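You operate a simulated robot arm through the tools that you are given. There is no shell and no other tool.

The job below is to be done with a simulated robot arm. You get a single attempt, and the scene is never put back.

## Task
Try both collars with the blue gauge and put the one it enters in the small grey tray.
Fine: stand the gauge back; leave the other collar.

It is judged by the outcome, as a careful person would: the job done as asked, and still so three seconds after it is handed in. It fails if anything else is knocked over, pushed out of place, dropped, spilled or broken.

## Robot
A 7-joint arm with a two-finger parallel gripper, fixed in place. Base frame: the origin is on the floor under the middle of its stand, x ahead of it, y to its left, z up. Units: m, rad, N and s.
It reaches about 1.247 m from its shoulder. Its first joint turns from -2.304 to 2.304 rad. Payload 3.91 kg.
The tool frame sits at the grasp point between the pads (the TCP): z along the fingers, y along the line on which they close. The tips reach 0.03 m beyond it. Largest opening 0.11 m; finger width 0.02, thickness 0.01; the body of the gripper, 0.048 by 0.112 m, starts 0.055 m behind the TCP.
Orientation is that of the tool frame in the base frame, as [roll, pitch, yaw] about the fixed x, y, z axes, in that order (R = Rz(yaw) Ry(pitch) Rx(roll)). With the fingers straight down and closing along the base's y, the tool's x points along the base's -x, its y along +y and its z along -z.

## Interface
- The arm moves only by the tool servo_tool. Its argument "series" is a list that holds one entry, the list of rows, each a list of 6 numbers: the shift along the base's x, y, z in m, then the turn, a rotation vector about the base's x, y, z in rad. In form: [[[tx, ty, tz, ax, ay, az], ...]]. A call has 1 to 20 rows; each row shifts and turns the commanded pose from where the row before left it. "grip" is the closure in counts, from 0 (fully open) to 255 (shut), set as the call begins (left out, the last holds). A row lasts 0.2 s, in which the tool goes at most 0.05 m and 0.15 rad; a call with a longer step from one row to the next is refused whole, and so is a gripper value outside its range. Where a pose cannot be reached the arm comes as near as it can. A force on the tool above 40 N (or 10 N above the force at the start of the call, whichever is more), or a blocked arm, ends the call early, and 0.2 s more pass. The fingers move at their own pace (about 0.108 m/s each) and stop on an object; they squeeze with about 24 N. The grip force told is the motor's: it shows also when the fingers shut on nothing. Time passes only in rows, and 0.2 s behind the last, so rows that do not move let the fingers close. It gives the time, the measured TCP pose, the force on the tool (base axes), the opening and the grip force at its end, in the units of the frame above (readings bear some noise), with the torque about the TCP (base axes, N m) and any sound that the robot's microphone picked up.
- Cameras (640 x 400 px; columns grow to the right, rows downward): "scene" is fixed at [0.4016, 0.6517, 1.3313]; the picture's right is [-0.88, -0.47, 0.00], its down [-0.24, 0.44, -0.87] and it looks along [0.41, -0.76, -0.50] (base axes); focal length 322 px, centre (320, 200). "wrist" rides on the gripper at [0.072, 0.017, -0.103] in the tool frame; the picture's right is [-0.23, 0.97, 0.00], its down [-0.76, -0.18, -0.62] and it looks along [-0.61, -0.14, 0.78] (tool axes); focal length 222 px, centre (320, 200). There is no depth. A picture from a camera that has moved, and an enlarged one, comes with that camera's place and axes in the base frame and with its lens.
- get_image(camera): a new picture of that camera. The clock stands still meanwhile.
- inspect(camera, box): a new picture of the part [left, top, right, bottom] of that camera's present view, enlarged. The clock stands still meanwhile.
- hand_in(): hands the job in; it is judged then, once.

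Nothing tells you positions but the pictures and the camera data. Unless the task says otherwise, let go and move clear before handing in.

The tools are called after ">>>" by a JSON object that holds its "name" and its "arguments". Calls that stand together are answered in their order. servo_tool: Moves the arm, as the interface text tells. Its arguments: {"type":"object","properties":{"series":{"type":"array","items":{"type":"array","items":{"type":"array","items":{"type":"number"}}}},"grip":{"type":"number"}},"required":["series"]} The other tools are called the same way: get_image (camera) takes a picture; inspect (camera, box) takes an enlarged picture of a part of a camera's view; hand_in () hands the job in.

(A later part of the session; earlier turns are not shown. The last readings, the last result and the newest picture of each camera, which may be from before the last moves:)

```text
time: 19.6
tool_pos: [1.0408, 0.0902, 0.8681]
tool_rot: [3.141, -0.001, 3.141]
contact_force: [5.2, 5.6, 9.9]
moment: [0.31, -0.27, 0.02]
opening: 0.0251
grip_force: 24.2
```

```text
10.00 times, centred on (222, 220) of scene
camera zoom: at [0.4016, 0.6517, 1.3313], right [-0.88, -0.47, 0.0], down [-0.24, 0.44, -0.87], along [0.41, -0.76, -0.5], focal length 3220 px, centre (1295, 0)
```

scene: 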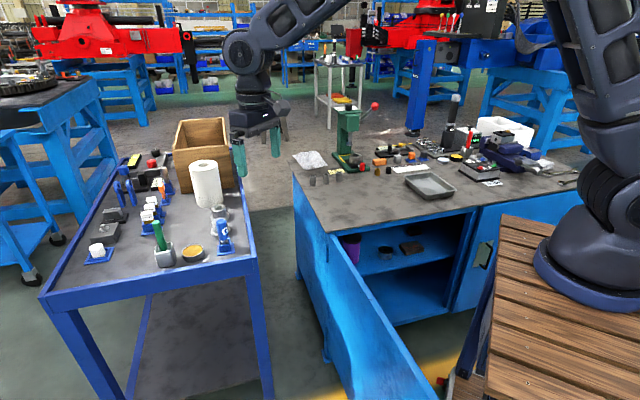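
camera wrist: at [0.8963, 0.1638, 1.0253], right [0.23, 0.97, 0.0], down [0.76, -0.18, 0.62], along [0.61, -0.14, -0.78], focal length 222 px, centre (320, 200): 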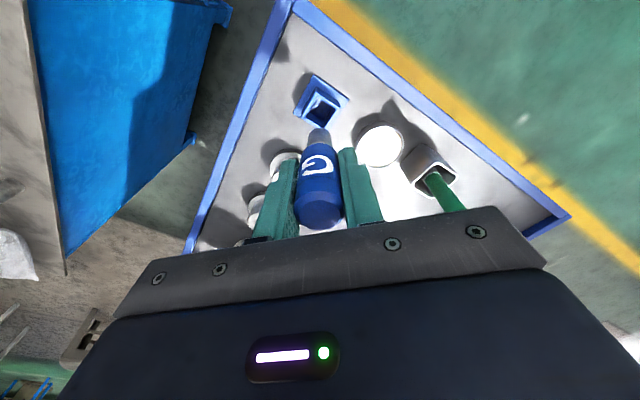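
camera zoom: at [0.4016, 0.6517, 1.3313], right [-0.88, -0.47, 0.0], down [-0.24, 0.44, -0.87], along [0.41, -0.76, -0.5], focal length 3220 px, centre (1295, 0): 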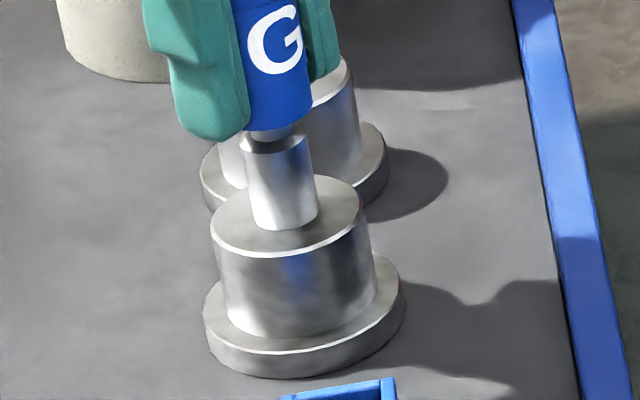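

The pin stops about 1.5-2 mm below the rim under 10-18 N from several alignments, so collar 1 does not accept it so far. I'll lift clear slowly, making sure the collar doesn't come along, then try collar 2 for comparison.

>>> {"name": "servo_tool", "arguments": {"series": [[[0, 0, 0.002, 0, 0, 0], [0, 0, 0.002, 0, 0, 0], [0, 0, 0.002, 0, 0, 0], [0, 0, 0.004, 0, 0, 0], [0, 0, 0.006, 0, 0, 0], [0, 0, 0, 0, 0, 0], [0, 0, 0, 0, 0, 0]]], "grip": 255}}

>>> {"name": "inspect", "arguments": {"camera": "wrist", "box": [260, 90, 380, 210]}}

>>> {"name": "inspect", "arguments": {"camera": "scene", "box": [205, 195, 240, 230]}}

>>> {"name": "inspect", "arguments": {"camera": "wrist", "box": [295, 100, 345, 150]}}

```text
time: 21.2
tool_pos: [1.0398, 0.0931, 0.8835]
tool_rot: [-3.14, 0.001, -3.141]
contact_force: [0.6, -0.5, -1.1]
moment: [0.01, 0.02, 0.03]
opening: 0.0252
grip_force: 24.3
```

```text
3.33 times, centred on (320, 150) of wrist
camera zoom: at [0.9676, 0.1081, 0.9868], right [0.23, 0.97, 0.0], down [0.76, -0.18, 0.62], along [0.61, -0.14, -0.78], focal length 740 px, centre (320, 367)
```

zoom: 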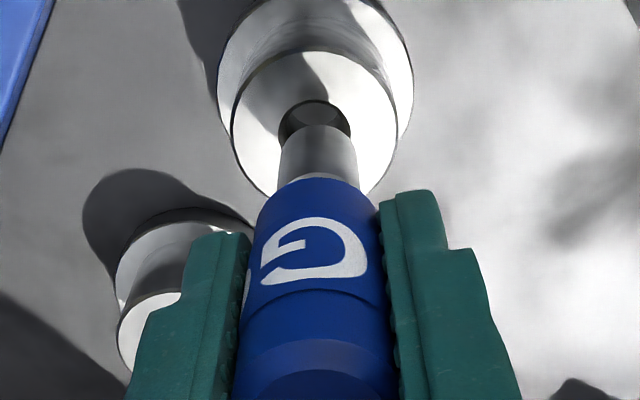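

```text
11.43 times, centred on (222, 212) of scene
camera zoom: at [0.4016, 0.6517, 1.3313], right [-0.88, -0.47, 0.0], down [-0.24, 0.44, -0.87], along [0.41, -0.76, -0.5], focal length 3680 px, centre (1434, 57)
```

zoom: 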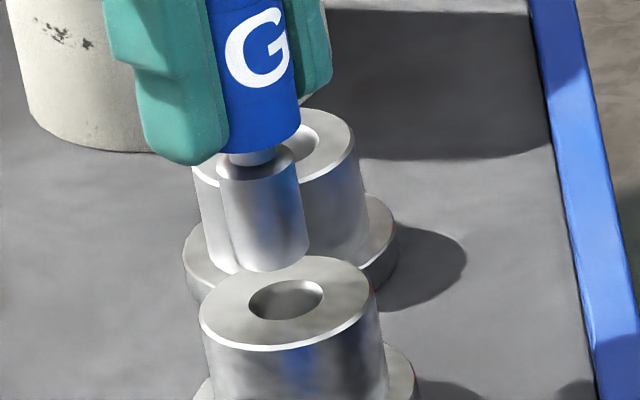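

```text
8.00 times, centred on (320, 125) of wrist
camera zoom: at [0.9676, 0.1081, 0.9868], right [0.23, 0.97, 0.0], down [0.76, -0.18, 0.62], along [0.61, -0.14, -0.78], focal length 1777 px, centre (320, 800)
```

zoom: 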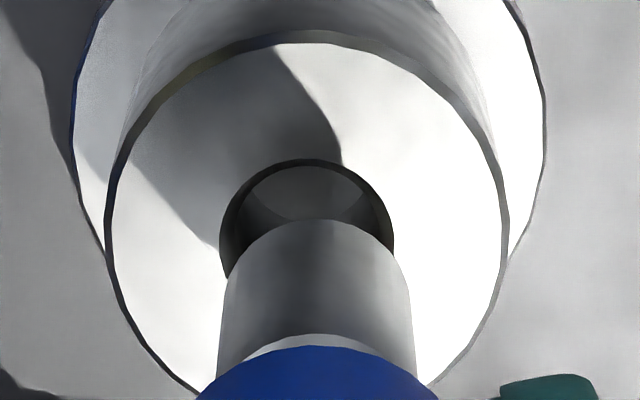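

Collar 1 shifted by only about 1.5 mm and stands upright; it refused the pin. Now I'll raise the gauge slightly and carry it over collar 2.

>>> {"name": "servo_tool", "arguments": {"series": [[[0, 0, 0.012, 0, 0, 0], [0.0184, -0.0185, 0, 0, 0, 0], [0.0184, -0.0185, 0, 0, 0, 0], [0.0183, -0.0185, 0, 0, 0, 0], [0, 0, 0, 0, 0, 0], [0, 0, 0, 0, 0, 0]]], "grip": 255}}

>>> {"name": "inspect", "arguments": {"camera": "wrist", "box": [295, 100, 345, 150]}}

>>> {"name": "inspect", "arguments": {"camera": "scene", "box": [203, 185, 238, 220]}}

>>> {"name": "get_image", "arguments": {"camera": "wrist"}}

```text
time: 22.6
tool_pos: [1.0956, 0.0361, 0.8934]
tool_rot: [-3.14, 0.001, 3.14]
contact_force: [0.0, 0.4, -1.4]
moment: [0.03, 0.01, -0.02]
opening: 0.0253
grip_force: 23.8
```

```text
8.00 times, centred on (320, 125) of wrist
camera zoom: at [1.023, 0.0517, 0.9961], right [0.23, 0.97, 0.0], down [0.76, -0.18, 0.62], along [0.61, -0.14, -0.78], focal length 1777 px, centre (320, 800)
```

zoom: 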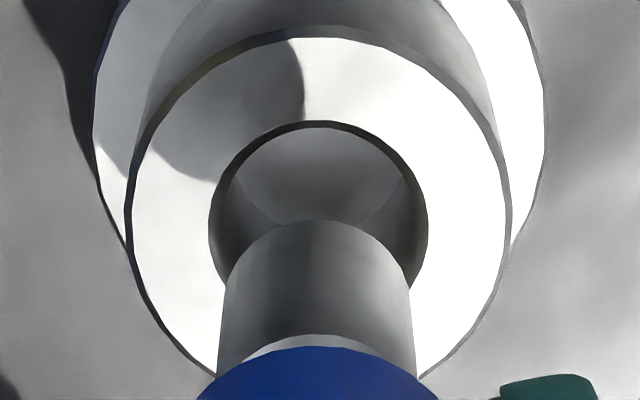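

```text
11.43 times, centred on (220, 202) of scene
camera zoom: at [0.4016, 0.6517, 1.3313], right [-0.88, -0.47, 0.0], down [-0.24, 0.44, -0.87], along [0.41, -0.76, -0.5], focal length 3680 px, centre (1457, 171)
```

zoom: 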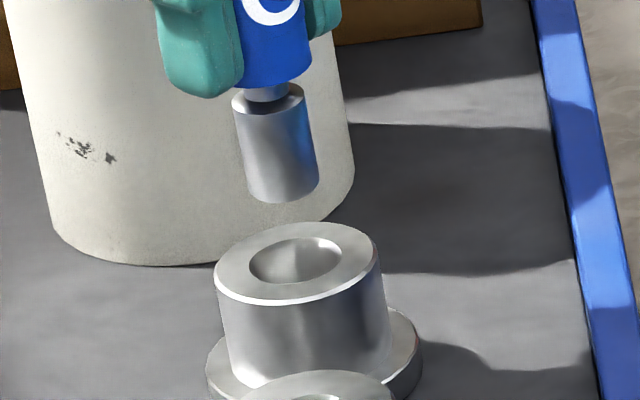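

```text
taken
camera wrist: at [1.023, 0.0517, 0.9961], right [0.23, 0.97, 0.0], down [0.76, -0.18, 0.62], along [0.61, -0.14, -0.78], focal length 222 px, centre (320, 200)
```

wrist: 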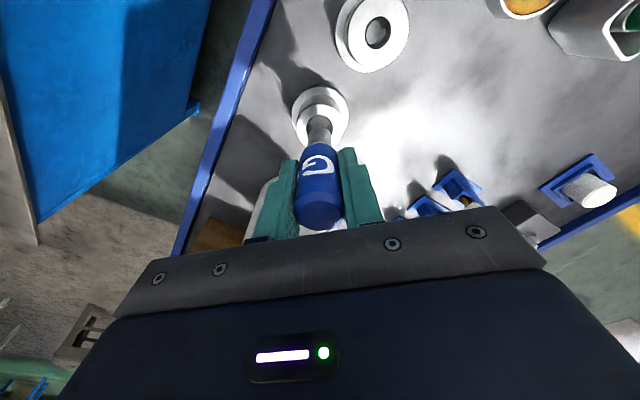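

Collar 2's bore is about 24.5 mm against the pin's ~19 mm, and the pin is well centred above it. I'll lower it straight in, watching the force.

>>> {"name": "servo_tool", "arguments": {"series": [[[0.0003, 0.0002, -0.01, 0, 0, 0], [0, 0, -0.01, 0, 0, 0], [0, 0, -0.003, 0, 0, 0], [0, 0, -0.002, 0, 0, 0], [0, 0, -0.002, 0, 0, 0], [0, 0, -0.002, 0, 0, 0], [0, 0, -0.002, 0, 0, 0], [0, 0, -0.002, 0, 0, 0], [0, 0, 0, 0, 0, 0]]], "grip": 255}}

>>> {"name": "inspect", "arguments": {"camera": "wrist", "box": [295, 100, 345, 150]}}

>>> {"name": "inspect", "arguments": {"camera": "scene", "box": [203, 185, 238, 220]}}

```text
time: 24.6
tool_pos: [1.0966, 0.0374, 0.8619]
tool_rot: [-3.141, 0.0, -3.141]
contact_force: [2.1, -1.8, -0.5]
moment: [-0.05, -0.11, 0.02]
opening: 0.0253
grip_force: 23.9
```

```text
8.00 times, centred on (320, 125) of wrist
camera zoom: at [1.023, 0.0521, 0.9654], right [0.23, 0.97, 0.0], down [0.76, -0.18, 0.62], along [0.61, -0.14, -0.78], focal length 1777 px, centre (320, 800)
```

zoom: 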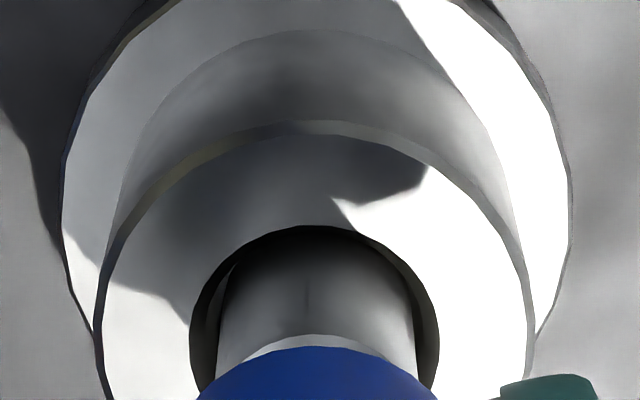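

```text
11.43 times, centred on (220, 202) of scene
camera zoom: at [0.4016, 0.6517, 1.3313], right [-0.88, -0.47, 0.0], down [-0.24, 0.44, -0.87], along [0.41, -0.76, -0.5], focal length 3680 px, centre (1457, 171)
```

zoom: 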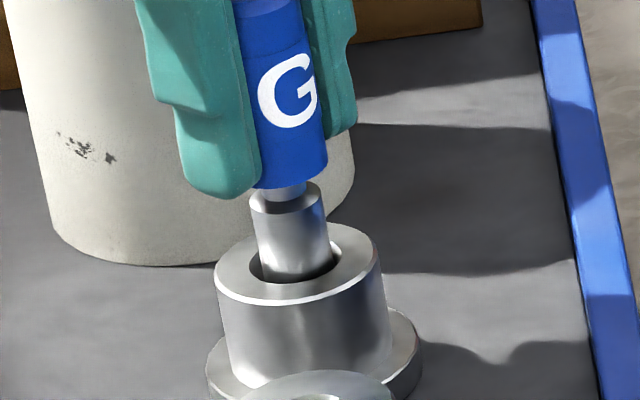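

The pin is about 5 mm inside collar 2's bore with visible gaps all around and little vertical force. I'll continue lowering to confirm it enters fully.

>>> {"name": "servo_tool", "arguments": {"series": [[[0, 0, -0.002, 0, 0, 0], [0, 0, -0.002, 0, 0, 0], [0, 0, -0.002, 0, 0, 0], [0, 0, -0.002, 0, 0, 0], [0, 0, 0, 0, 0, 0]]], "grip": 255}}

>>> {"name": "inspect", "arguments": {"camera": "wrist", "box": [295, 110, 345, 160]}}

>>> {"name": "inspect", "arguments": {"camera": "scene", "box": [203, 185, 238, 220]}}

```text
time: 25.8
tool_pos: [1.0954, 0.0359, 0.8536]
tool_rot: [-3.142, 0.001, -3.142]
contact_force: [0.5, -0.2, -1.1]
moment: [-0.04, 0.0, 0.02]
opening: 0.0251
grip_force: 24.2
```

```text
8.00 times, centred on (320, 135) of wrist
camera zoom: at [1.0227, 0.0528, 0.9577], right [0.23, 0.97, 0.0], down [0.76, -0.18, 0.62], along [0.61, -0.14, -0.78], focal length 1777 px, centre (320, 720)
```

zoom: 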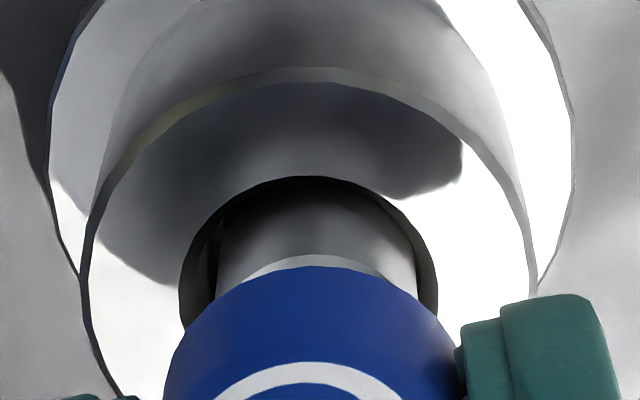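

```text
11.43 times, centred on (220, 202) of scene
camera zoom: at [0.4016, 0.6517, 1.3313], right [-0.88, -0.47, 0.0], down [-0.24, 0.44, -0.87], along [0.41, -0.76, -0.5], focal length 3680 px, centre (1457, 171)
```

zoom: 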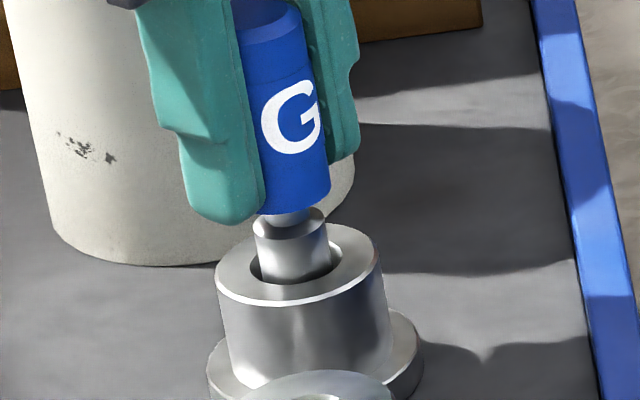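

It slides freely, with no contact force and about 13 mm in. I'll go another 10 mm to be sure there is no restriction deeper down.

>>> {"name": "servo_tool", "arguments": {"series": [[[0, 0, -0.002, 0, 0, 0], [0, 0, -0.002, 0, 0, 0], [0, 0, -0.002, 0, 0, 0], [0, 0, -0.002, 0, 0, 0], [0, 0, -0.002, 0, 0, 0], [0, 0, 0, 0, 0, 0]]], "grip": 255}}

>>> {"name": "inspect", "arguments": {"camera": "scene", "box": [203, 185, 238, 220]}}

```text
time: 27.2
tool_pos: [1.0967, 0.036, 0.8436]
tool_rot: [-3.141, 0.0, 3.141]
contact_force: [0.4, 0.7, -1.1]
moment: [-0.04, 0.0, 0.02]
opening: 0.0252
grip_force: 23.6
```

```text
11.43 times, centred on (220, 202) of scene
camera zoom: at [0.4016, 0.6517, 1.3313], right [-0.88, -0.47, 0.0], down [-0.24, 0.44, -0.87], along [0.41, -0.76, -0.5], focal length 3680 px, centre (1457, 171)
```

zoom: 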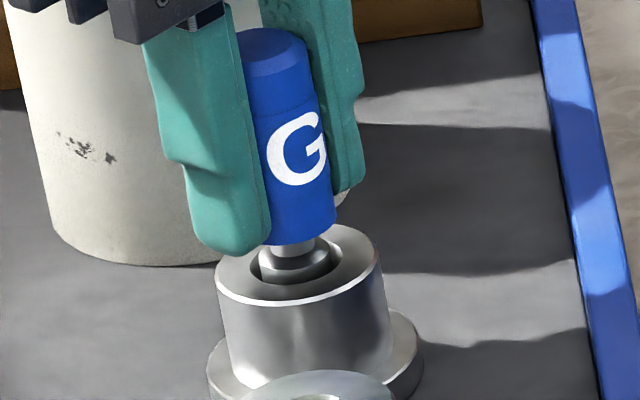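

The gauge enters collar 2 freely to about 23 mm, so collar 2 is the one; collar 1 refused it. Now I'll lift the gauge straight out and carry it back above its holder.

>>> {"name": "servo_tool", "arguments": {"series": [[[0, 0, 0.01, 0, 0, 0], [0, 0, 0.015, 0, 0, 0], [0, 0, 0.02, 0, 0, 0], [0, 0, 0.025, 0, 0, 0], [0, 0, 0, 0, 0, 0], [-0.0252, 0.0222, 0, 0, 0, 0], [-0.0252, 0.0222, 0, 0, 0, 0], [-0.0252, 0.0222, 0, 0, 0, 0], [-0.0252, 0.0222, 0, 0, 0, 0], [-0.0254, 0.0223, 0, 0, 0, 0], [0, 0, 0, 0, 0, 0], [0, 0, 0, 0, 0, 0]]], "grip": 255}}

>>> {"name": "inspect", "arguments": {"camera": "wrist", "box": [260, 70, 380, 210]}}

>>> {"name": "inspect", "arguments": {"camera": "scene", "box": [195, 190, 255, 260]}}

```text
time: 29.8
tool_pos: [0.9688, 0.1477, 0.914]
tool_rot: [3.141, -0.003, 3.141]
contact_force: [0.0, 0.5, -1.0]
moment: [-0.01, 0.02, -0.01]
opening: 0.025
grip_force: 23.8
```

```text
2.86 times, centred on (320, 140) of wrist
camera zoom: at [0.8964, 0.1638, 1.0173], right [0.23, 0.97, 0.0], down [0.76, -0.18, 0.62], along [0.61, -0.14, -0.78], focal length 635 px, centre (320, 371)
```

zoom: 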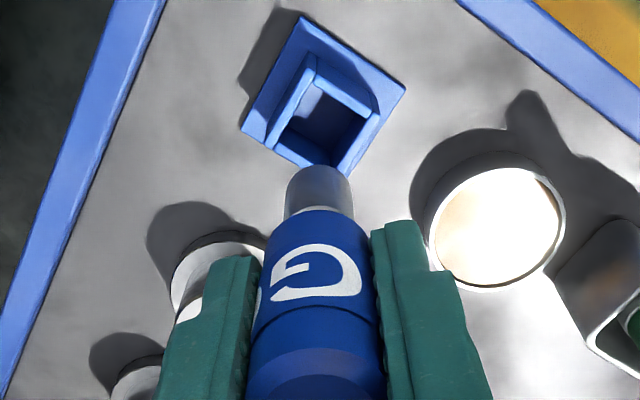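

```text
5.71 times, centred on (225, 225) of scene
camera zoom: at [0.4016, 0.6517, 1.3313], right [-0.88, -0.47, 0.0], down [-0.24, 0.44, -0.87], along [0.41, -0.76, -0.5], focal length 1840 px, centre (863, 57)
```

zoom: 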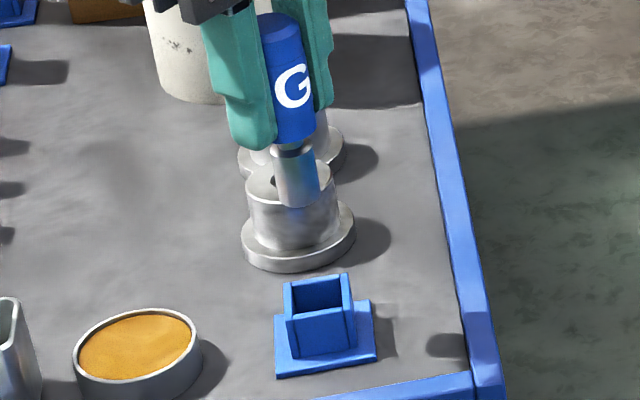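

The gauge is back exactly above its holder (same camera x/y as when it was lifted). I'll lower it into the socket, stopping just short of the floor.

>>> {"name": "servo_tool", "arguments": {"series": [[[0, 0, -0.015, 0, 0, 0], [0, 0, -0.015, 0, 0, 0], [0, 0, -0.01, 0, 0, 0], [0, 0, -0.01, 0, 0, 0], [0, 0, -0.01, 0, 0, 0], [0, 0, -0.01, 0, 0, 0], [0, 0, -0.006, 0, 0, 0], [0, 0, 0, 0, 0, 0]]], "grip": 255}}

>>> {"name": "inspect", "arguments": {"camera": "scene", "box": [195, 200, 255, 270]}}

>>> {"name": "inspect", "arguments": {"camera": "wrist", "box": [260, 70, 380, 210]}}

```text
time: 31.6
tool_pos: [0.9685, 0.1479, 0.8387]
tool_rot: [-3.141, 0.0, 3.141]
contact_force: [0.6, 0.8, -1.4]
moment: [-0.03, -0.03, 0.02]
opening: 0.0251
grip_force: 24.0
```

```text
5.71 times, centred on (225, 235) of scene
camera zoom: at [0.4016, 0.6517, 1.3313], right [-0.88, -0.47, 0.0], down [-0.24, 0.44, -0.87], along [0.41, -0.76, -0.5], focal length 1840 px, centre (863, 0)
```

zoom: 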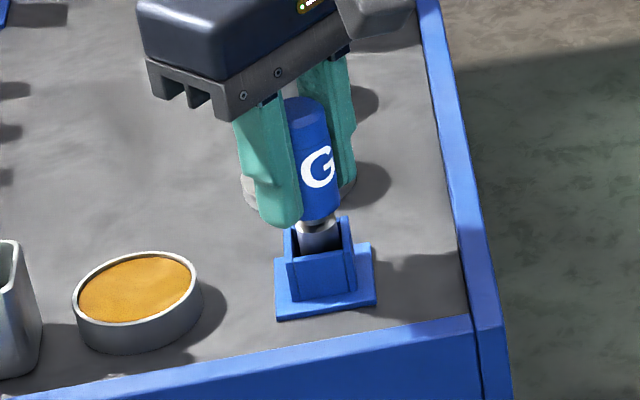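

```text
2.86 times, centred on (320, 140) of wrist
camera zoom: at [0.8966, 0.1635, 0.9419], right [0.23, 0.97, 0.0], down [0.76, -0.18, 0.62], along [0.61, -0.14, -0.78], focal length 635 px, centre (320, 371)
```

zoom: 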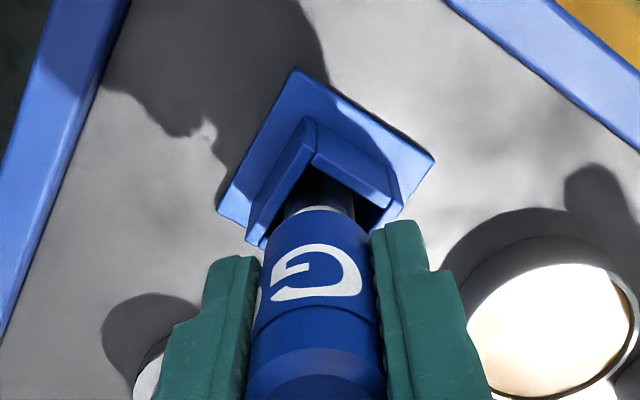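

It's inside the socket with about 6 mm to go. I'll lower in 1 mm steps until the force shows it is seated.

>>> {"name": "servo_tool", "arguments": {"series": [[[0, 0, -0.001, 0, 0, 0], [0, 0, -0.001, 0, 0, 0], [0, 0, -0.001, 0, 0, 0], [0, 0, -0.001, 0, 0, 0], [0, 0, -0.001, 0, 0, 0], [0, 0, -0.001, 0, 0, 0], [0, 0, 0, 0, 0, 0]]], "grip": 255}}

>>> {"name": "inspect", "arguments": {"camera": "scene", "box": [195, 200, 255, 270]}}

```text
time: 33.2
tool_pos: [0.9706, 0.148, 0.8338]
tool_rot: [3.141, 0.0, -3.141]
contact_force: [0.0, -1.8, 7.7]
moment: [0.0, -0.07, 0.01]
opening: 0.0251
grip_force: 24.1
```

```text
5.71 times, centred on (225, 235) of scene
camera zoom: at [0.4016, 0.6517, 1.3313], right [-0.88, -0.47, 0.0], down [-0.24, 0.44, -0.87], along [0.41, -0.76, -0.5], focal length 1840 px, centre (863, 0)
```

zoom: 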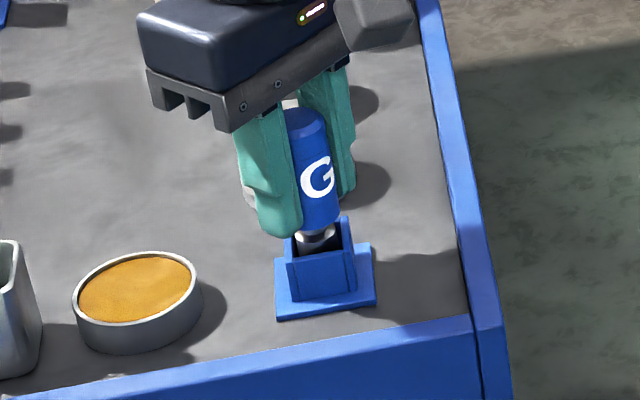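

The gauge is seated (about 9 N on the socket floor, same height as at the start). I'll relieve the load, open the fingers and check that it stands.

>>> {"name": "servo_tool", "arguments": {"series": [[[0, 0, 0.001, 0, 0, 0], [0, 0, 0, 0, 0, 0]]], "grip": 255}}

>>> {"name": "servo_tool", "arguments": {"series": [[[0, 0, 0, 0, 0, 0], [0, 0, 0, 0, 0, 0], [0, 0, 0, 0, 0, 0], [0, 0, 0, 0, 0, 0]]], "grip": 0}}

>>> {"name": "inspect", "arguments": {"camera": "scene", "box": [195, 200, 255, 270]}}

>>> {"name": "inspect", "arguments": {"camera": "wrist", "box": [240, 70, 400, 240]}}

```text
time: 33.8
tool_pos: [0.9698, 0.1481, 0.8327]
tool_rot: [3.141, -0.001, -3.141]
contact_force: [0.5, 1.1, 4.1]
moment: [0.11, -0.12, -0.01]
opening: 0.0251
grip_force: 24.0
```

```text
time: 34.8
tool_pos: [0.9701, 0.1479, 0.8332]
tool_rot: [3.14, -0.001, -3.141]
contact_force: [-0.1, 0.6, -0.1]
moment: [0.0, 0.03, 0.04]
opening: 0.1101
grip_force: 0.0
```

```text
5.71 times, centred on (225, 235) of scene
camera zoom: at [0.4016, 0.6517, 1.3313], right [-0.88, -0.47, 0.0], down [-0.24, 0.44, -0.87], along [0.41, -0.76, -0.5], focal length 1840 px, centre (863, 0)
```

zoom: 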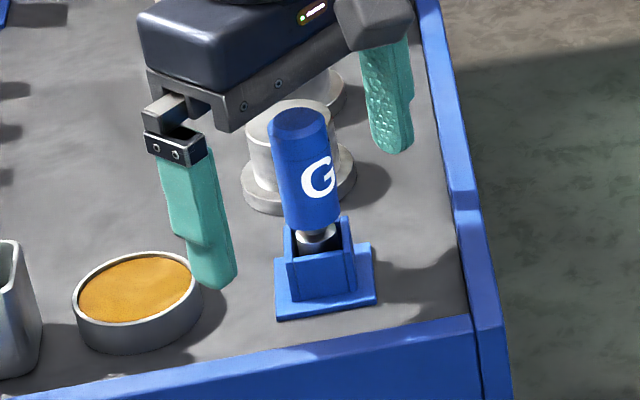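

```text
2.35 times, centred on (320, 155) of wrist
camera zoom: at [0.8973, 0.1638, 0.9361], right [0.23, 0.97, 0.0], down [0.76, -0.18, 0.62], along [0.61, -0.14, -0.78], focal length 523 px, centre (320, 306)
```

zoom: 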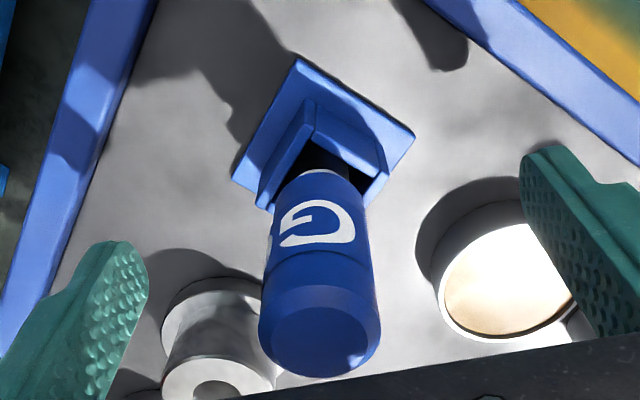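

The gauge stands in its holder by itself. I'll raise the open gripper clear of it and move above collar 2.

>>> {"name": "servo_tool", "arguments": {"series": [[[0, 0, 0.02, 0, 0, 0], [0, 0, 0.03, 0, 0, 0], [0, 0, 0.03, 0, 0, 0], [0, 0, 0.03, 0, 0, 0], [0.0252, -0.0222, 0, 0, 0, 0], [0.0252, -0.0222, 0, 0, 0, 0], [0.0252, -0.0222, 0, 0, 0, 0], [0.0252, -0.0222, 0, 0, 0, 0], [0.0252, -0.0222, 0, 0, 0, 0], [0, 0, 0, 0, 0, 0], [0, 0, 0, 0, 0, 0]]], "grip": 0}}

>>> {"name": "get_image", "arguments": {"camera": "wrist"}}

>>> {"name": "inspect", "arguments": {"camera": "wrist", "box": [270, 70, 400, 200]}}

>>> {"name": "inspect", "arguments": {"camera": "scene", "box": [180, 170, 260, 260]}}

```text
time: 37.2
tool_pos: [1.0961, 0.0365, 0.943]
tool_rot: [-3.141, 0.001, 3.14]
contact_force: [0.4, 0.0, 0.9]
moment: [0.01, 0.0, -0.01]
opening: 0.11
grip_force: 0.1
```

```text
taken
camera wrist: at [1.0234, 0.0524, 1.0462], right [0.23, 0.97, 0.0], down [0.76, -0.18, 0.62], along [0.61, -0.14, -0.78], focal length 222 px, centre (320, 200)
```

wrist: 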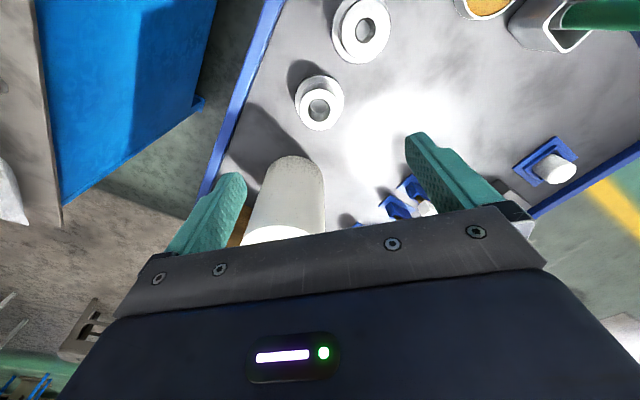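

```text
3.08 times, centred on (335, 135) of wrist
camera zoom: at [1.0234, 0.0524, 1.0462], right [0.23, 0.97, 0.0], down [0.76, -0.18, 0.62], along [0.61, -0.14, -0.78], focal length 684 px, centre (274, 400)
```

zoom: 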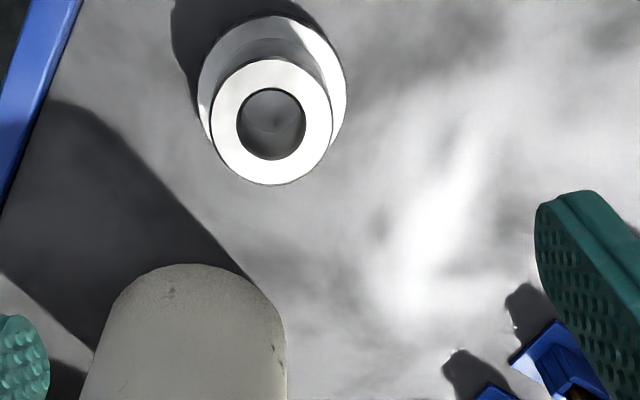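

```text
4.44 times, centred on (220, 215) of scene
camera zoom: at [0.4016, 0.6517, 1.3313], right [-0.88, -0.47, 0.0], down [-0.24, 0.44, -0.87], along [0.41, -0.76, -0.5], focal length 1431 px, centre (764, 133)
```

zoom: 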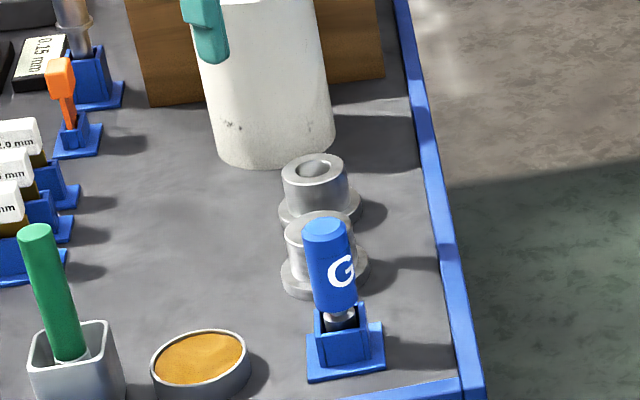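

Collar 2 is under the gripper, off by about 1 mm, and the gauge stands upright in its holder. I'll correct and lower the open fingers around collar 2, pausing above its flange.

>>> {"name": "servo_tool", "arguments": {"series": [[[-0.0008, -0.0008, -0.02, 0, 0, 0], [0, 0, -0.03, 0, 0, 0], [0, 0, -0.03, 0, 0, 0], [0, 0, -0.03, 0, 0, 0], [0, 0, -0.02, 0, 0, 0], [0, 0, 0, 0, 0, 0], [0, 0, 0, 0, 0, 0]]], "grip": 0}}

>>> {"name": "get_image", "arguments": {"camera": "wrist"}}

>>> {"name": "inspect", "arguments": {"camera": "scene", "box": [190, 170, 250, 230]}}

```text
time: 38.8
tool_pos: [1.0965, 0.0359, 0.8125]
tool_rot: [-3.141, 0.0, 3.141]
contact_force: [0.8, -0.4, 0.5]
moment: [0.05, 0.02, -0.01]
opening: 0.1099
grip_force: 0.0
```

```text
taken
camera wrist: at [1.0232, 0.0516, 0.9161], right [0.23, 0.97, 0.0], down [0.76, -0.18, 0.62], along [0.61, -0.14, -0.78], focal length 222 px, centre (320, 200)
```

wrist: 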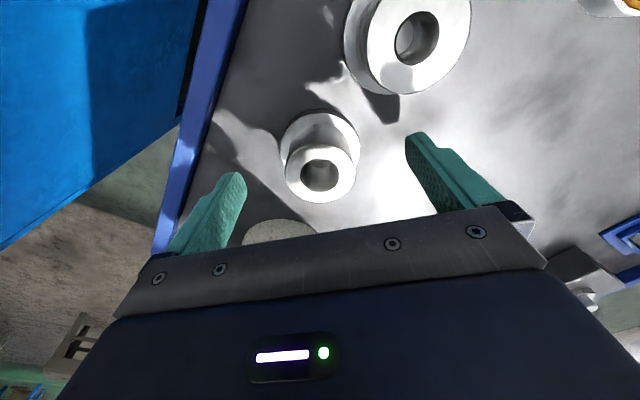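

```text
6.67 times, centred on (220, 200) of scene
camera zoom: at [0.4016, 0.6517, 1.3313], right [-0.88, -0.47, 0.0], down [-0.24, 0.44, -0.87], along [0.41, -0.76, -0.5], focal length 2146 px, centre (987, 200)
```

zoom: 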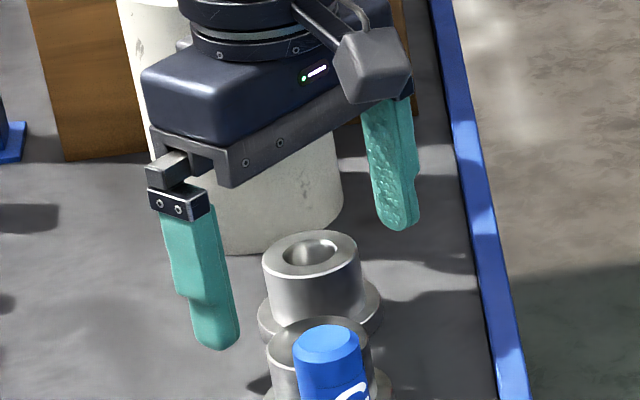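

It's centred. I'll lower another 17 mm so the tips sit just above the flange, then close on the collar body.

>>> {"name": "servo_tool", "arguments": {"series": [[[0, 0, -0.008, 0, 0, 0], [0, 0, -0.009, 0, 0, 0], [0, 0, 0, 0, 0, 0], [0, 0, 0, 0, 0, 0]]], "grip": 0}}

>>> {"name": "inspect", "arguments": {"camera": "scene", "box": [190, 170, 250, 230]}}

>>> {"name": "inspect", "arguments": {"camera": "wrist", "box": [150, 60, 500, 260]}}

```text
time: 39.8
tool_pos: [1.0949, 0.0345, 0.7967]
tool_rot: [-3.142, 0.0, 3.142]
contact_force: [-0.2, -0.2, -0.1]
moment: [-0.03, -0.03, -0.04]
opening: 0.1098
grip_force: 0.1
```

```text
6.67 times, centred on (220, 200) of scene
camera zoom: at [0.4016, 0.6517, 1.3313], right [-0.88, -0.47, 0.0], down [-0.24, 0.44, -0.87], along [0.41, -0.76, -0.5], focal length 2146 px, centre (987, 200)
```

zoom: 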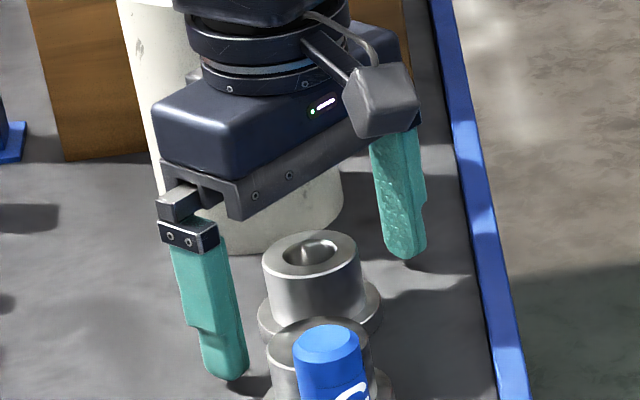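

```text
1.83 times, centred on (325, 160) of wrist
camera zoom: at [1.0221, 0.0509, 0.8994], right [0.23, 0.97, 0.0], down [0.76, -0.18, 0.62], along [0.61, -0.14, -0.78], focal length 406 px, centre (311, 273)
```

zoom: 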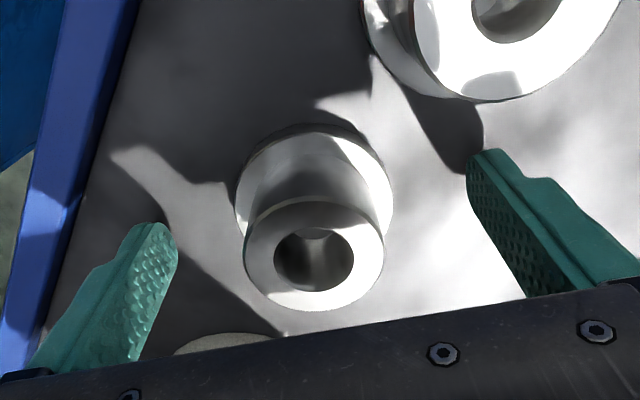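

The fingertips straddle the collar body, clear of the flange and of collar 1. Closing now.

>>> {"name": "servo_tool", "arguments": {"series": [[[0, 0, 0, 0, 0, 0], [0, 0, 0, 0, 0, 0], [0, 0, 0, 0, 0, 0], [0, 0, 0, 0, 0, 0], [0, 0, 0, 0, 0, 0]]], "grip": 255}}

>>> {"name": "inspect", "arguments": {"camera": "wrist", "box": [200, 60, 440, 260]}}

>>> {"name": "inspect", "arguments": {"camera": "scene", "box": [190, 170, 250, 230]}}

```text
time: 41.0
tool_pos: [1.095, 0.0344, 0.7968]
tool_rot: [-3.141, 0.001, 3.141]
contact_force: [-0.1, 1.7, 1.0]
moment: [0.12, 0.0, 0.01]
opening: 0.0573
grip_force: 23.8
```

```text
2.00 times, centred on (320, 160) of wrist
camera zoom: at [1.0221, 0.0509, 0.8995], right [0.23, 0.97, 0.0], down [0.76, -0.18, 0.62], along [0.61, -0.14, -0.78], focal length 444 px, centre (320, 280)
```

zoom: 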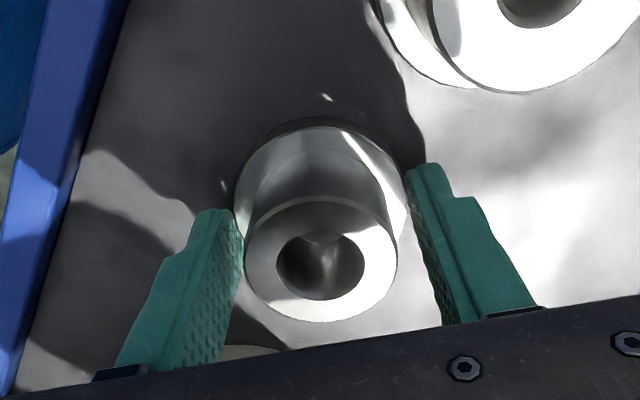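

```text
6.67 times, centred on (220, 200) of scene
camera zoom: at [0.4016, 0.6517, 1.3313], right [-0.88, -0.47, 0.0], down [-0.24, 0.44, -0.87], along [0.41, -0.76, -0.5], focal length 2146 px, centre (987, 200)
```

zoom: 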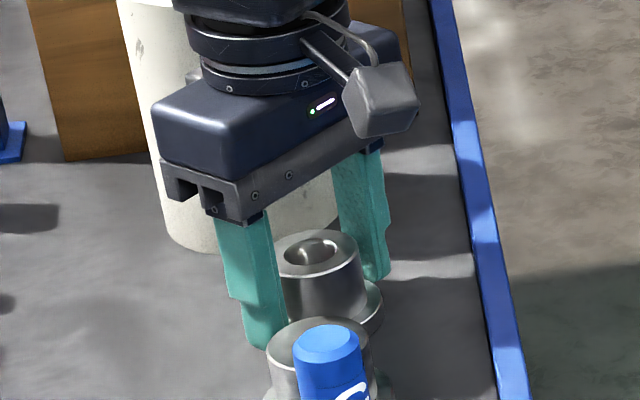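

The fingers stopped at 57 mm, so the tips are catching the flange edge rather than the 44 mm body. I'll reopen, raise 9 mm and close again on the body.

>>> {"name": "servo_tool", "arguments": {"series": [[[0, 0, 0, 0, 0, 0], [0, 0, 0, 0, 0, 0], [0, 0, 0, 0, 0, 0], [0, 0, 0.005, 0, 0, 0], [0, 0, 0.004, 0, 0, 0], [0, 0, 0, 0, 0, 0]]], "grip": 0}}

>>> {"name": "inspect", "arguments": {"camera": "wrist", "box": [200, 60, 440, 260]}}

```text
time: 42.4
tool_pos: [1.0949, 0.0364, 0.8057]
tool_rot: [-3.14, 0.001, -3.141]
contact_force: [1.3, 0.2, -0.2]
moment: [0.01, 0.02, -0.01]
opening: 0.1103
grip_force: 0.1
```

```text
2.00 times, centred on (320, 160) of wrist
camera zoom: at [1.0222, 0.0514, 0.9085], right [0.23, 0.97, 0.0], down [0.76, -0.18, 0.62], along [0.61, -0.14, -0.78], focal length 444 px, centre (320, 280)
```

zoom: 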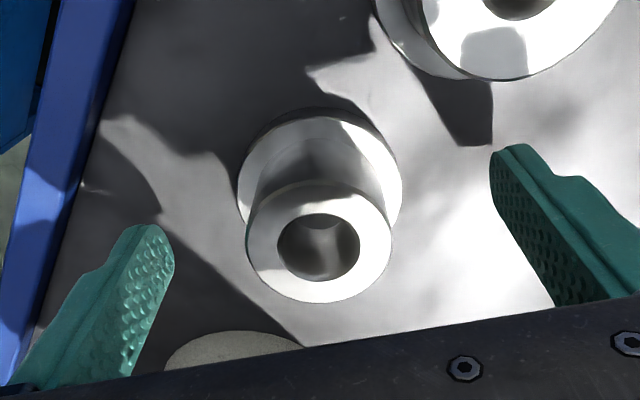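

The collar is undisturbed and centred. Closing again, now on the body.

>>> {"name": "servo_tool", "arguments": {"series": [[[0, 0, 0, 0, 0, 0], [0, 0, 0, 0, 0, 0], [0, 0, 0, 0, 0, 0], [0, 0, 0, 0, 0, 0], [0, 0, 0, 0, 0, 0]]], "grip": 255}}

>>> {"name": "inspect", "arguments": {"camera": "wrist", "box": [200, 60, 440, 260]}}

>>> {"name": "inspect", "arguments": {"camera": "scene", "box": [190, 170, 250, 230]}}

```text
time: 43.6
tool_pos: [1.0956, 0.0349, 0.8054]
tool_rot: [-3.141, 0.0, -3.14]
contact_force: [-0.3, -0.5, 1.4]
moment: [0.08, 0.02, -0.01]
opening: 0.0436
grip_force: 24.5
```

```text
2.00 times, centred on (320, 160) of wrist
camera zoom: at [1.0222, 0.0513, 0.9084], right [0.23, 0.97, 0.0], down [0.76, -0.18, 0.62], along [0.61, -0.14, -0.78], focal length 444 px, centre (320, 280)
```

zoom: 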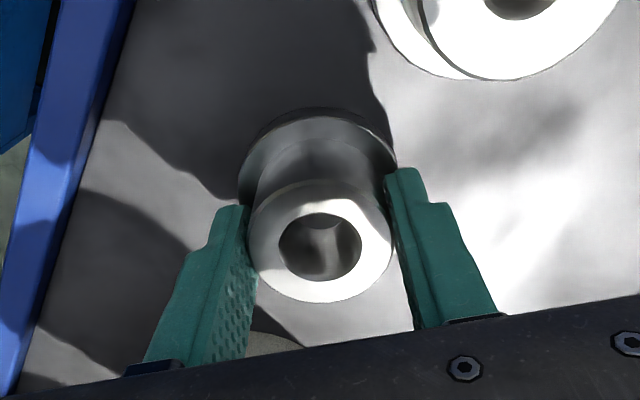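

```text
6.67 times, centred on (220, 200) of scene
camera zoom: at [0.4016, 0.6517, 1.3313], right [-0.88, -0.47, 0.0], down [-0.24, 0.44, -0.87], along [0.41, -0.76, -0.5], focal length 2146 px, centre (987, 200)
```

zoom: 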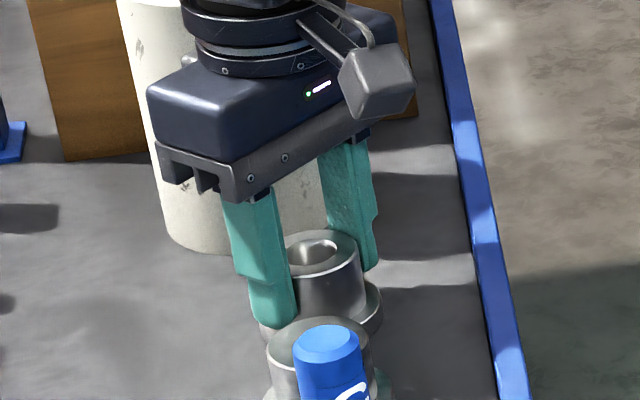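

The grip is now on the body (43.6 mm). I'll lift a little and check that the whole collar comes up.

>>> {"name": "servo_tool", "arguments": {"series": [[[0, 0, 0.005, 0, 0, 0], [0, 0, 0.01, 0, 0, 0], [0, 0, 0.015, 0, 0, 0], [0, 0, 0.02, 0, 0, 0], [0, 0, 0, 0, 0, 0]]], "grip": 255}}

>>> {"name": "inspect", "arguments": {"camera": "scene", "box": [180, 160, 260, 240]}}

>>> {"name": "inspect", "arguments": {"camera": "wrist", "box": [200, 60, 440, 260]}}

```text
time: 44.8
tool_pos: [1.0938, 0.0362, 0.856]
tool_rot: [-3.141, -0.001, -3.14]
contact_force: [0.5, 0.8, -4.4]
moment: [-0.01, -0.03, -0.01]
opening: 0.0438
grip_force: 24.0
```

```text
5.00 times, centred on (220, 200) of scene
camera zoom: at [0.4016, 0.6517, 1.3313], right [-0.88, -0.47, 0.0], down [-0.24, 0.44, -0.87], along [0.41, -0.76, -0.5], focal length 1610 px, centre (820, 200)
```

zoom: 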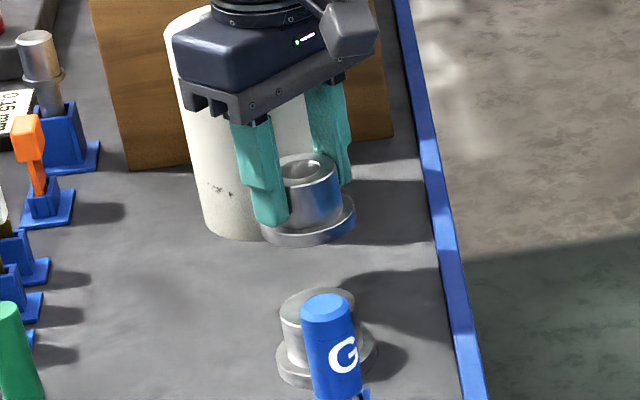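

```text
2.00 times, centred on (320, 160) of wrist
camera zoom: at [1.0218, 0.052, 0.9597], right [0.23, 0.97, 0.0], down [0.76, -0.18, 0.62], along [0.61, -0.14, -0.78], focal length 444 px, centre (320, 280)
```

zoom: 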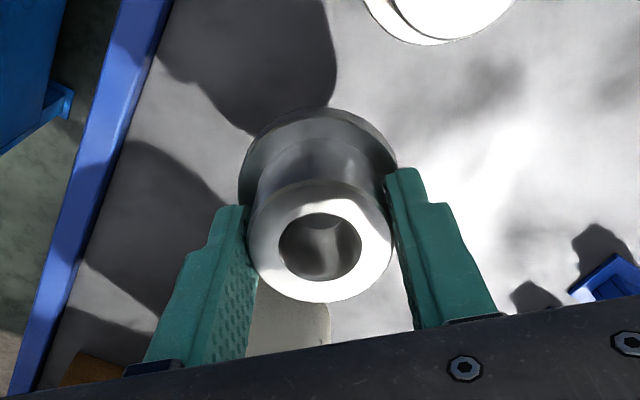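

The flanged collar is one piece and lifted cleanly (about 0.4 kg), and collar 1 and the gauge are still in place. I'll raise it well clear and carry it toward the bench.

>>> {"name": "servo_tool", "arguments": {"series": [[[0, 0, 0.02, 0, 0, 0], [0, 0, 0.03, 0, 0, 0], [0, 0, 0.03, 0, 0, 0], [0, 0, 0.03, 0, 0, 0], [0, 0, 0.03, 0, 0, 0], [0, 0, 0.03, 0, 0, 0], [0, 0, 0.01, 0, 0, 0], [0, 0, 0, 0, 0, 0]]], "grip": 255}}

>>> {"name": "servo_tool", "arguments": {"series": [[[-0.017, -0.01, 0, 0, 0, 0], [-0.034, -0.02, 0, 0, 0, 0], [-0.034, -0.02, 0, 0, 0, 0], [-0.034, -0.02, 0, 0, 0, 0], [-0.034, -0.02, 0, 0, 0, 0], [-0.034, -0.02, 0, 0, 0, 0], [-0.034, -0.02, 0, 0, 0, 0], [-0.034, -0.02, 0, 0, 0, 0], [-0.034, -0.02, 0, 0, 0, 0], [-0.034, -0.02, 0, 0, 0, 0], [-0.034, -0.02, 0, 0, 0, 0], [-0.034, -0.02, 0, 0, 0, 0], [-0.034, -0.02, 0, 0, 0, 0], [-0.034, -0.02, 0, 0, 0, 0], [-0.017, -0.01, 0, 0, 0, 0], [0, 0, 0, 0, 0, 0]]], "grip": 255}}

>>> {"name": "get_image", "arguments": {"camera": "wrist"}}

>>> {"name": "get_image", "arguments": {"camera": "scene"}}

```text
time: 46.6
tool_pos: [1.0951, 0.037, 1.0352]
tool_rot: [-3.141, -0.001, -3.141]
contact_force: [-0.2, -0.8, -4.5]
moment: [0.01, 0.03, -0.02]
opening: 0.0437
grip_force: 24.0
```

```text
time: 50.0
tool_pos: [0.6186, -0.2434, 1.035]
tool_rot: [-3.141, -0.001, 3.142]
contact_force: [-0.1, 0.5, -4.8]
moment: [-0.03, 0.0, 0.01]
opening: 0.0436
grip_force: 24.0
```

```text
taken
camera wrist: at [0.5464, -0.2283, 1.1375], right [0.23, 0.97, 0.0], down [0.76, -0.18, 0.62], along [0.61, -0.14, -0.78], focal length 222 px, centre (320, 200)
```

wrist: 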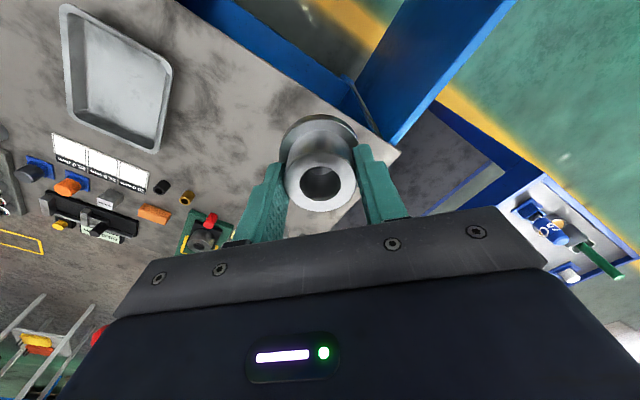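

```text
taken
```

scene: 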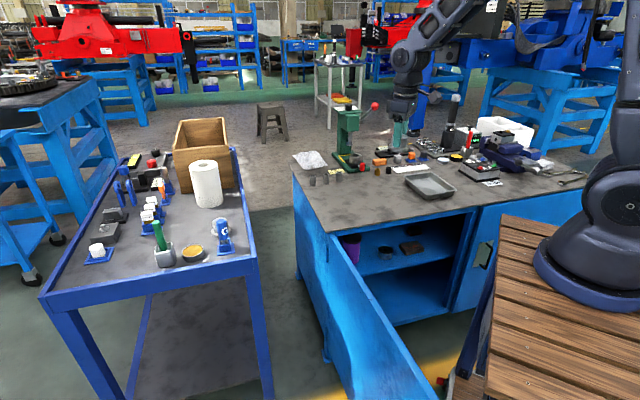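

The collar is held securely over the bench side. I'll measure the grey tray in both views.

>>> {"name": "inspect", "arguments": {"camera": "wrist", "box": [40, 0, 200, 160]}}

>>> {"name": "inspect", "arguments": {"camera": "scene", "box": [390, 150, 470, 215]}}

```text
2.50 times, centred on (120, 80) of wrist
camera zoom: at [0.5464, -0.2283, 1.1375], right [0.23, 0.97, 0.0], down [0.76, -0.18, 0.62], along [0.61, -0.14, -0.78], focal length 555 px, centre (820, 500)
```

zoom: 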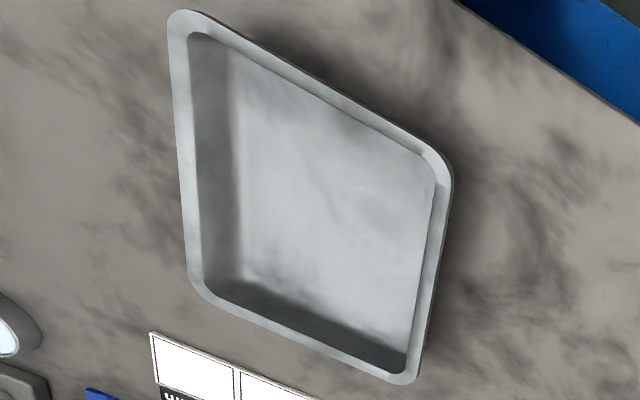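

```text
6.15 times, centred on (430, 182) of scene
camera zoom: at [0.4016, 0.6517, 1.3313], right [-0.88, -0.47, 0.0], down [-0.24, 0.44, -0.87], along [0.41, -0.76, -0.5], focal length 1981 px, centre (-357, 308)
```

zoom: 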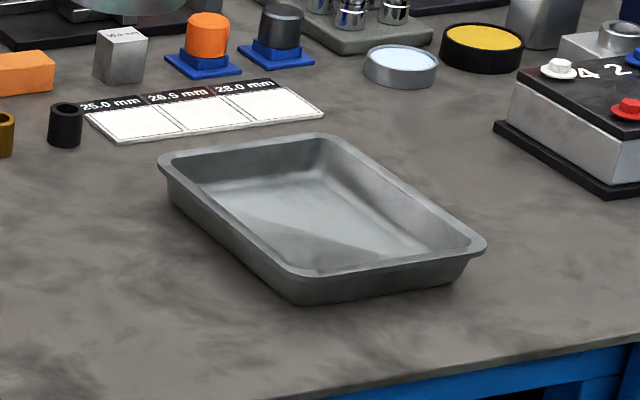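

The tray rim triangulates to z≈0.75, centred at about (0.557, -0.564), roughly 0.167 x 0.134 m and turned 45°. I'll carry the collar above its centre.

>>> {"name": "servo_tool", "arguments": {"series": [[[-0.0062, -0.032, 0, 0, 0, 0], [-0.0062, -0.032, 0, 0, 0, 0], [-0.0062, -0.032, 0, 0, 0, 0], [-0.0062, -0.032, 0, 0, 0, 0], [-0.0062, -0.032, 0, 0, 0, 0], [-0.0062, -0.032, 0, 0, 0, 0], [-0.0062, -0.032, 0, 0, 0, 0], [-0.0062, -0.032, 0, 0, 0, 0], [-0.0062, -0.032, 0, 0, 0, 0], [-0.0062, -0.032, 0, 0, 0, 0], [0, 0, 0, 0, 0, 0], [0, 0, 0, 0, 0, 0]]], "grip": 255}}

>>> {"name": "get_image", "arguments": {"camera": "wrist"}}

>>> {"name": "inspect", "arguments": {"camera": "scene", "box": [370, 90, 490, 215]}}

```text
time: 52.6
tool_pos: [0.5561, -0.566, 1.0359]
tool_rot: [3.14, 0.0, -3.14]
contact_force: [0.5, 0.0, -4.5]
moment: [0.01, -0.01, -0.02]
opening: 0.0435
grip_force: 23.8
```

```text
taken
camera wrist: at [0.4836, -0.5503, 1.1398], right [0.23, 0.97, 0.0], down [0.76, -0.18, 0.62], along [0.61, -0.14, -0.78], focal length 222 px, centre (320, 200)
```

wrist: 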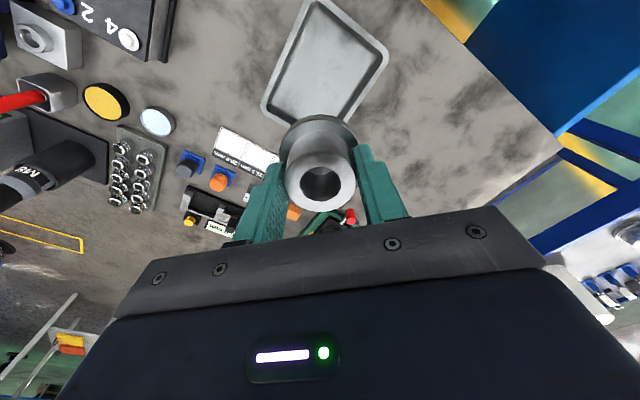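

```text
3.20 times, centred on (430, 152) of scene
camera zoom: at [0.4016, 0.6517, 1.3313], right [-0.88, -0.47, 0.0], down [-0.24, 0.44, -0.87], along [0.41, -0.76, -0.5], focal length 1030 px, centre (-32, 352)
```

zoom: 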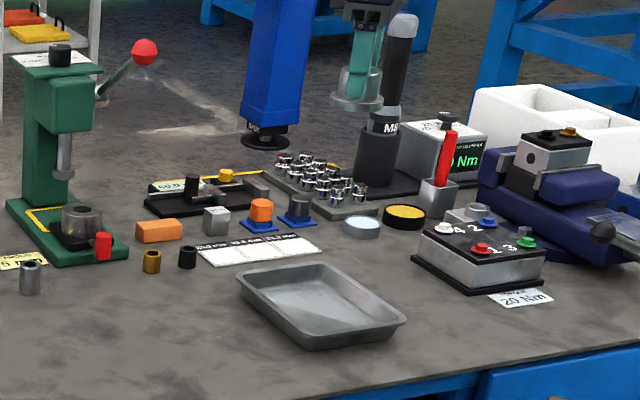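

The collar is above the tray's centre. I'll lower it to about 2 cm above the rim and check before the final placement.

>>> {"name": "servo_tool", "arguments": {"series": [[[-0.001, 0.0005, -0.02, 0, 0, 0], [0, 0, -0.03, 0, 0, 0], [0, 0, -0.03, 0, 0, 0], [0, 0, -0.03, 0, 0, 0], [0, 0, -0.03, 0, 0, 0], [0, 0, -0.03, 0, 0, 0], [0, 0, -0.025, 0, 0, 0], [0, 0, -0.01, 0, 0, 0], [0, 0, 0, 0, 0, 0], [0, 0, 0, 0, 0, 0]]], "grip": 255}}

>>> {"name": "get_image", "arguments": {"camera": "wrist"}}

>>> {"name": "inspect", "arguments": {"camera": "scene", "box": [390, 130, 470, 210]}}

```text
time: 54.8
tool_pos: [0.5548, -0.5632, 0.8295]
tool_rot: [-3.141, 0.001, 3.141]
contact_force: [-0.7, -0.8, -3.9]
moment: [0.0, 0.01, 0.02]
opening: 0.0438
grip_force: 24.1
```

```text
taken
camera wrist: at [0.482, -0.5477, 0.9338], right [0.23, 0.97, 0.0], down [0.76, -0.18, 0.62], along [0.61, -0.14, -0.78], focal length 222 px, centre (320, 200)
```

wrist: 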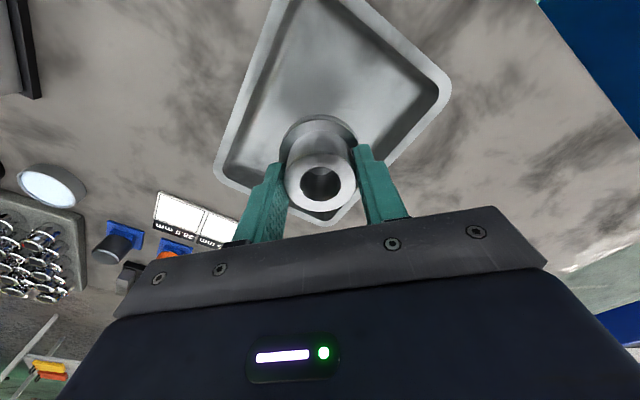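

```text
5.00 times, centred on (430, 170) of scene
camera zoom: at [0.4016, 0.6517, 1.3313], right [-0.88, -0.47, 0.0], down [-0.24, 0.44, -0.87], along [0.41, -0.76, -0.5], focal length 1610 px, centre (-230, 350)
```

zoom: 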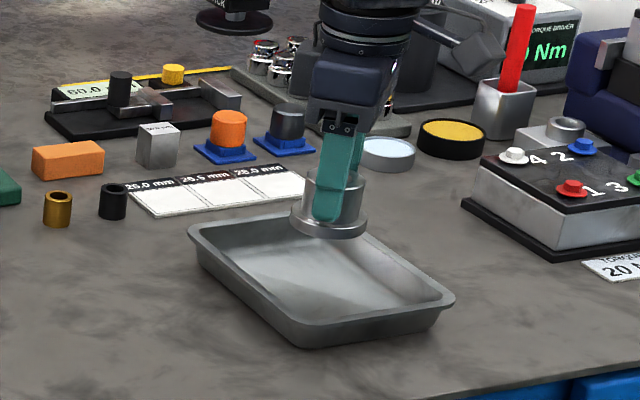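

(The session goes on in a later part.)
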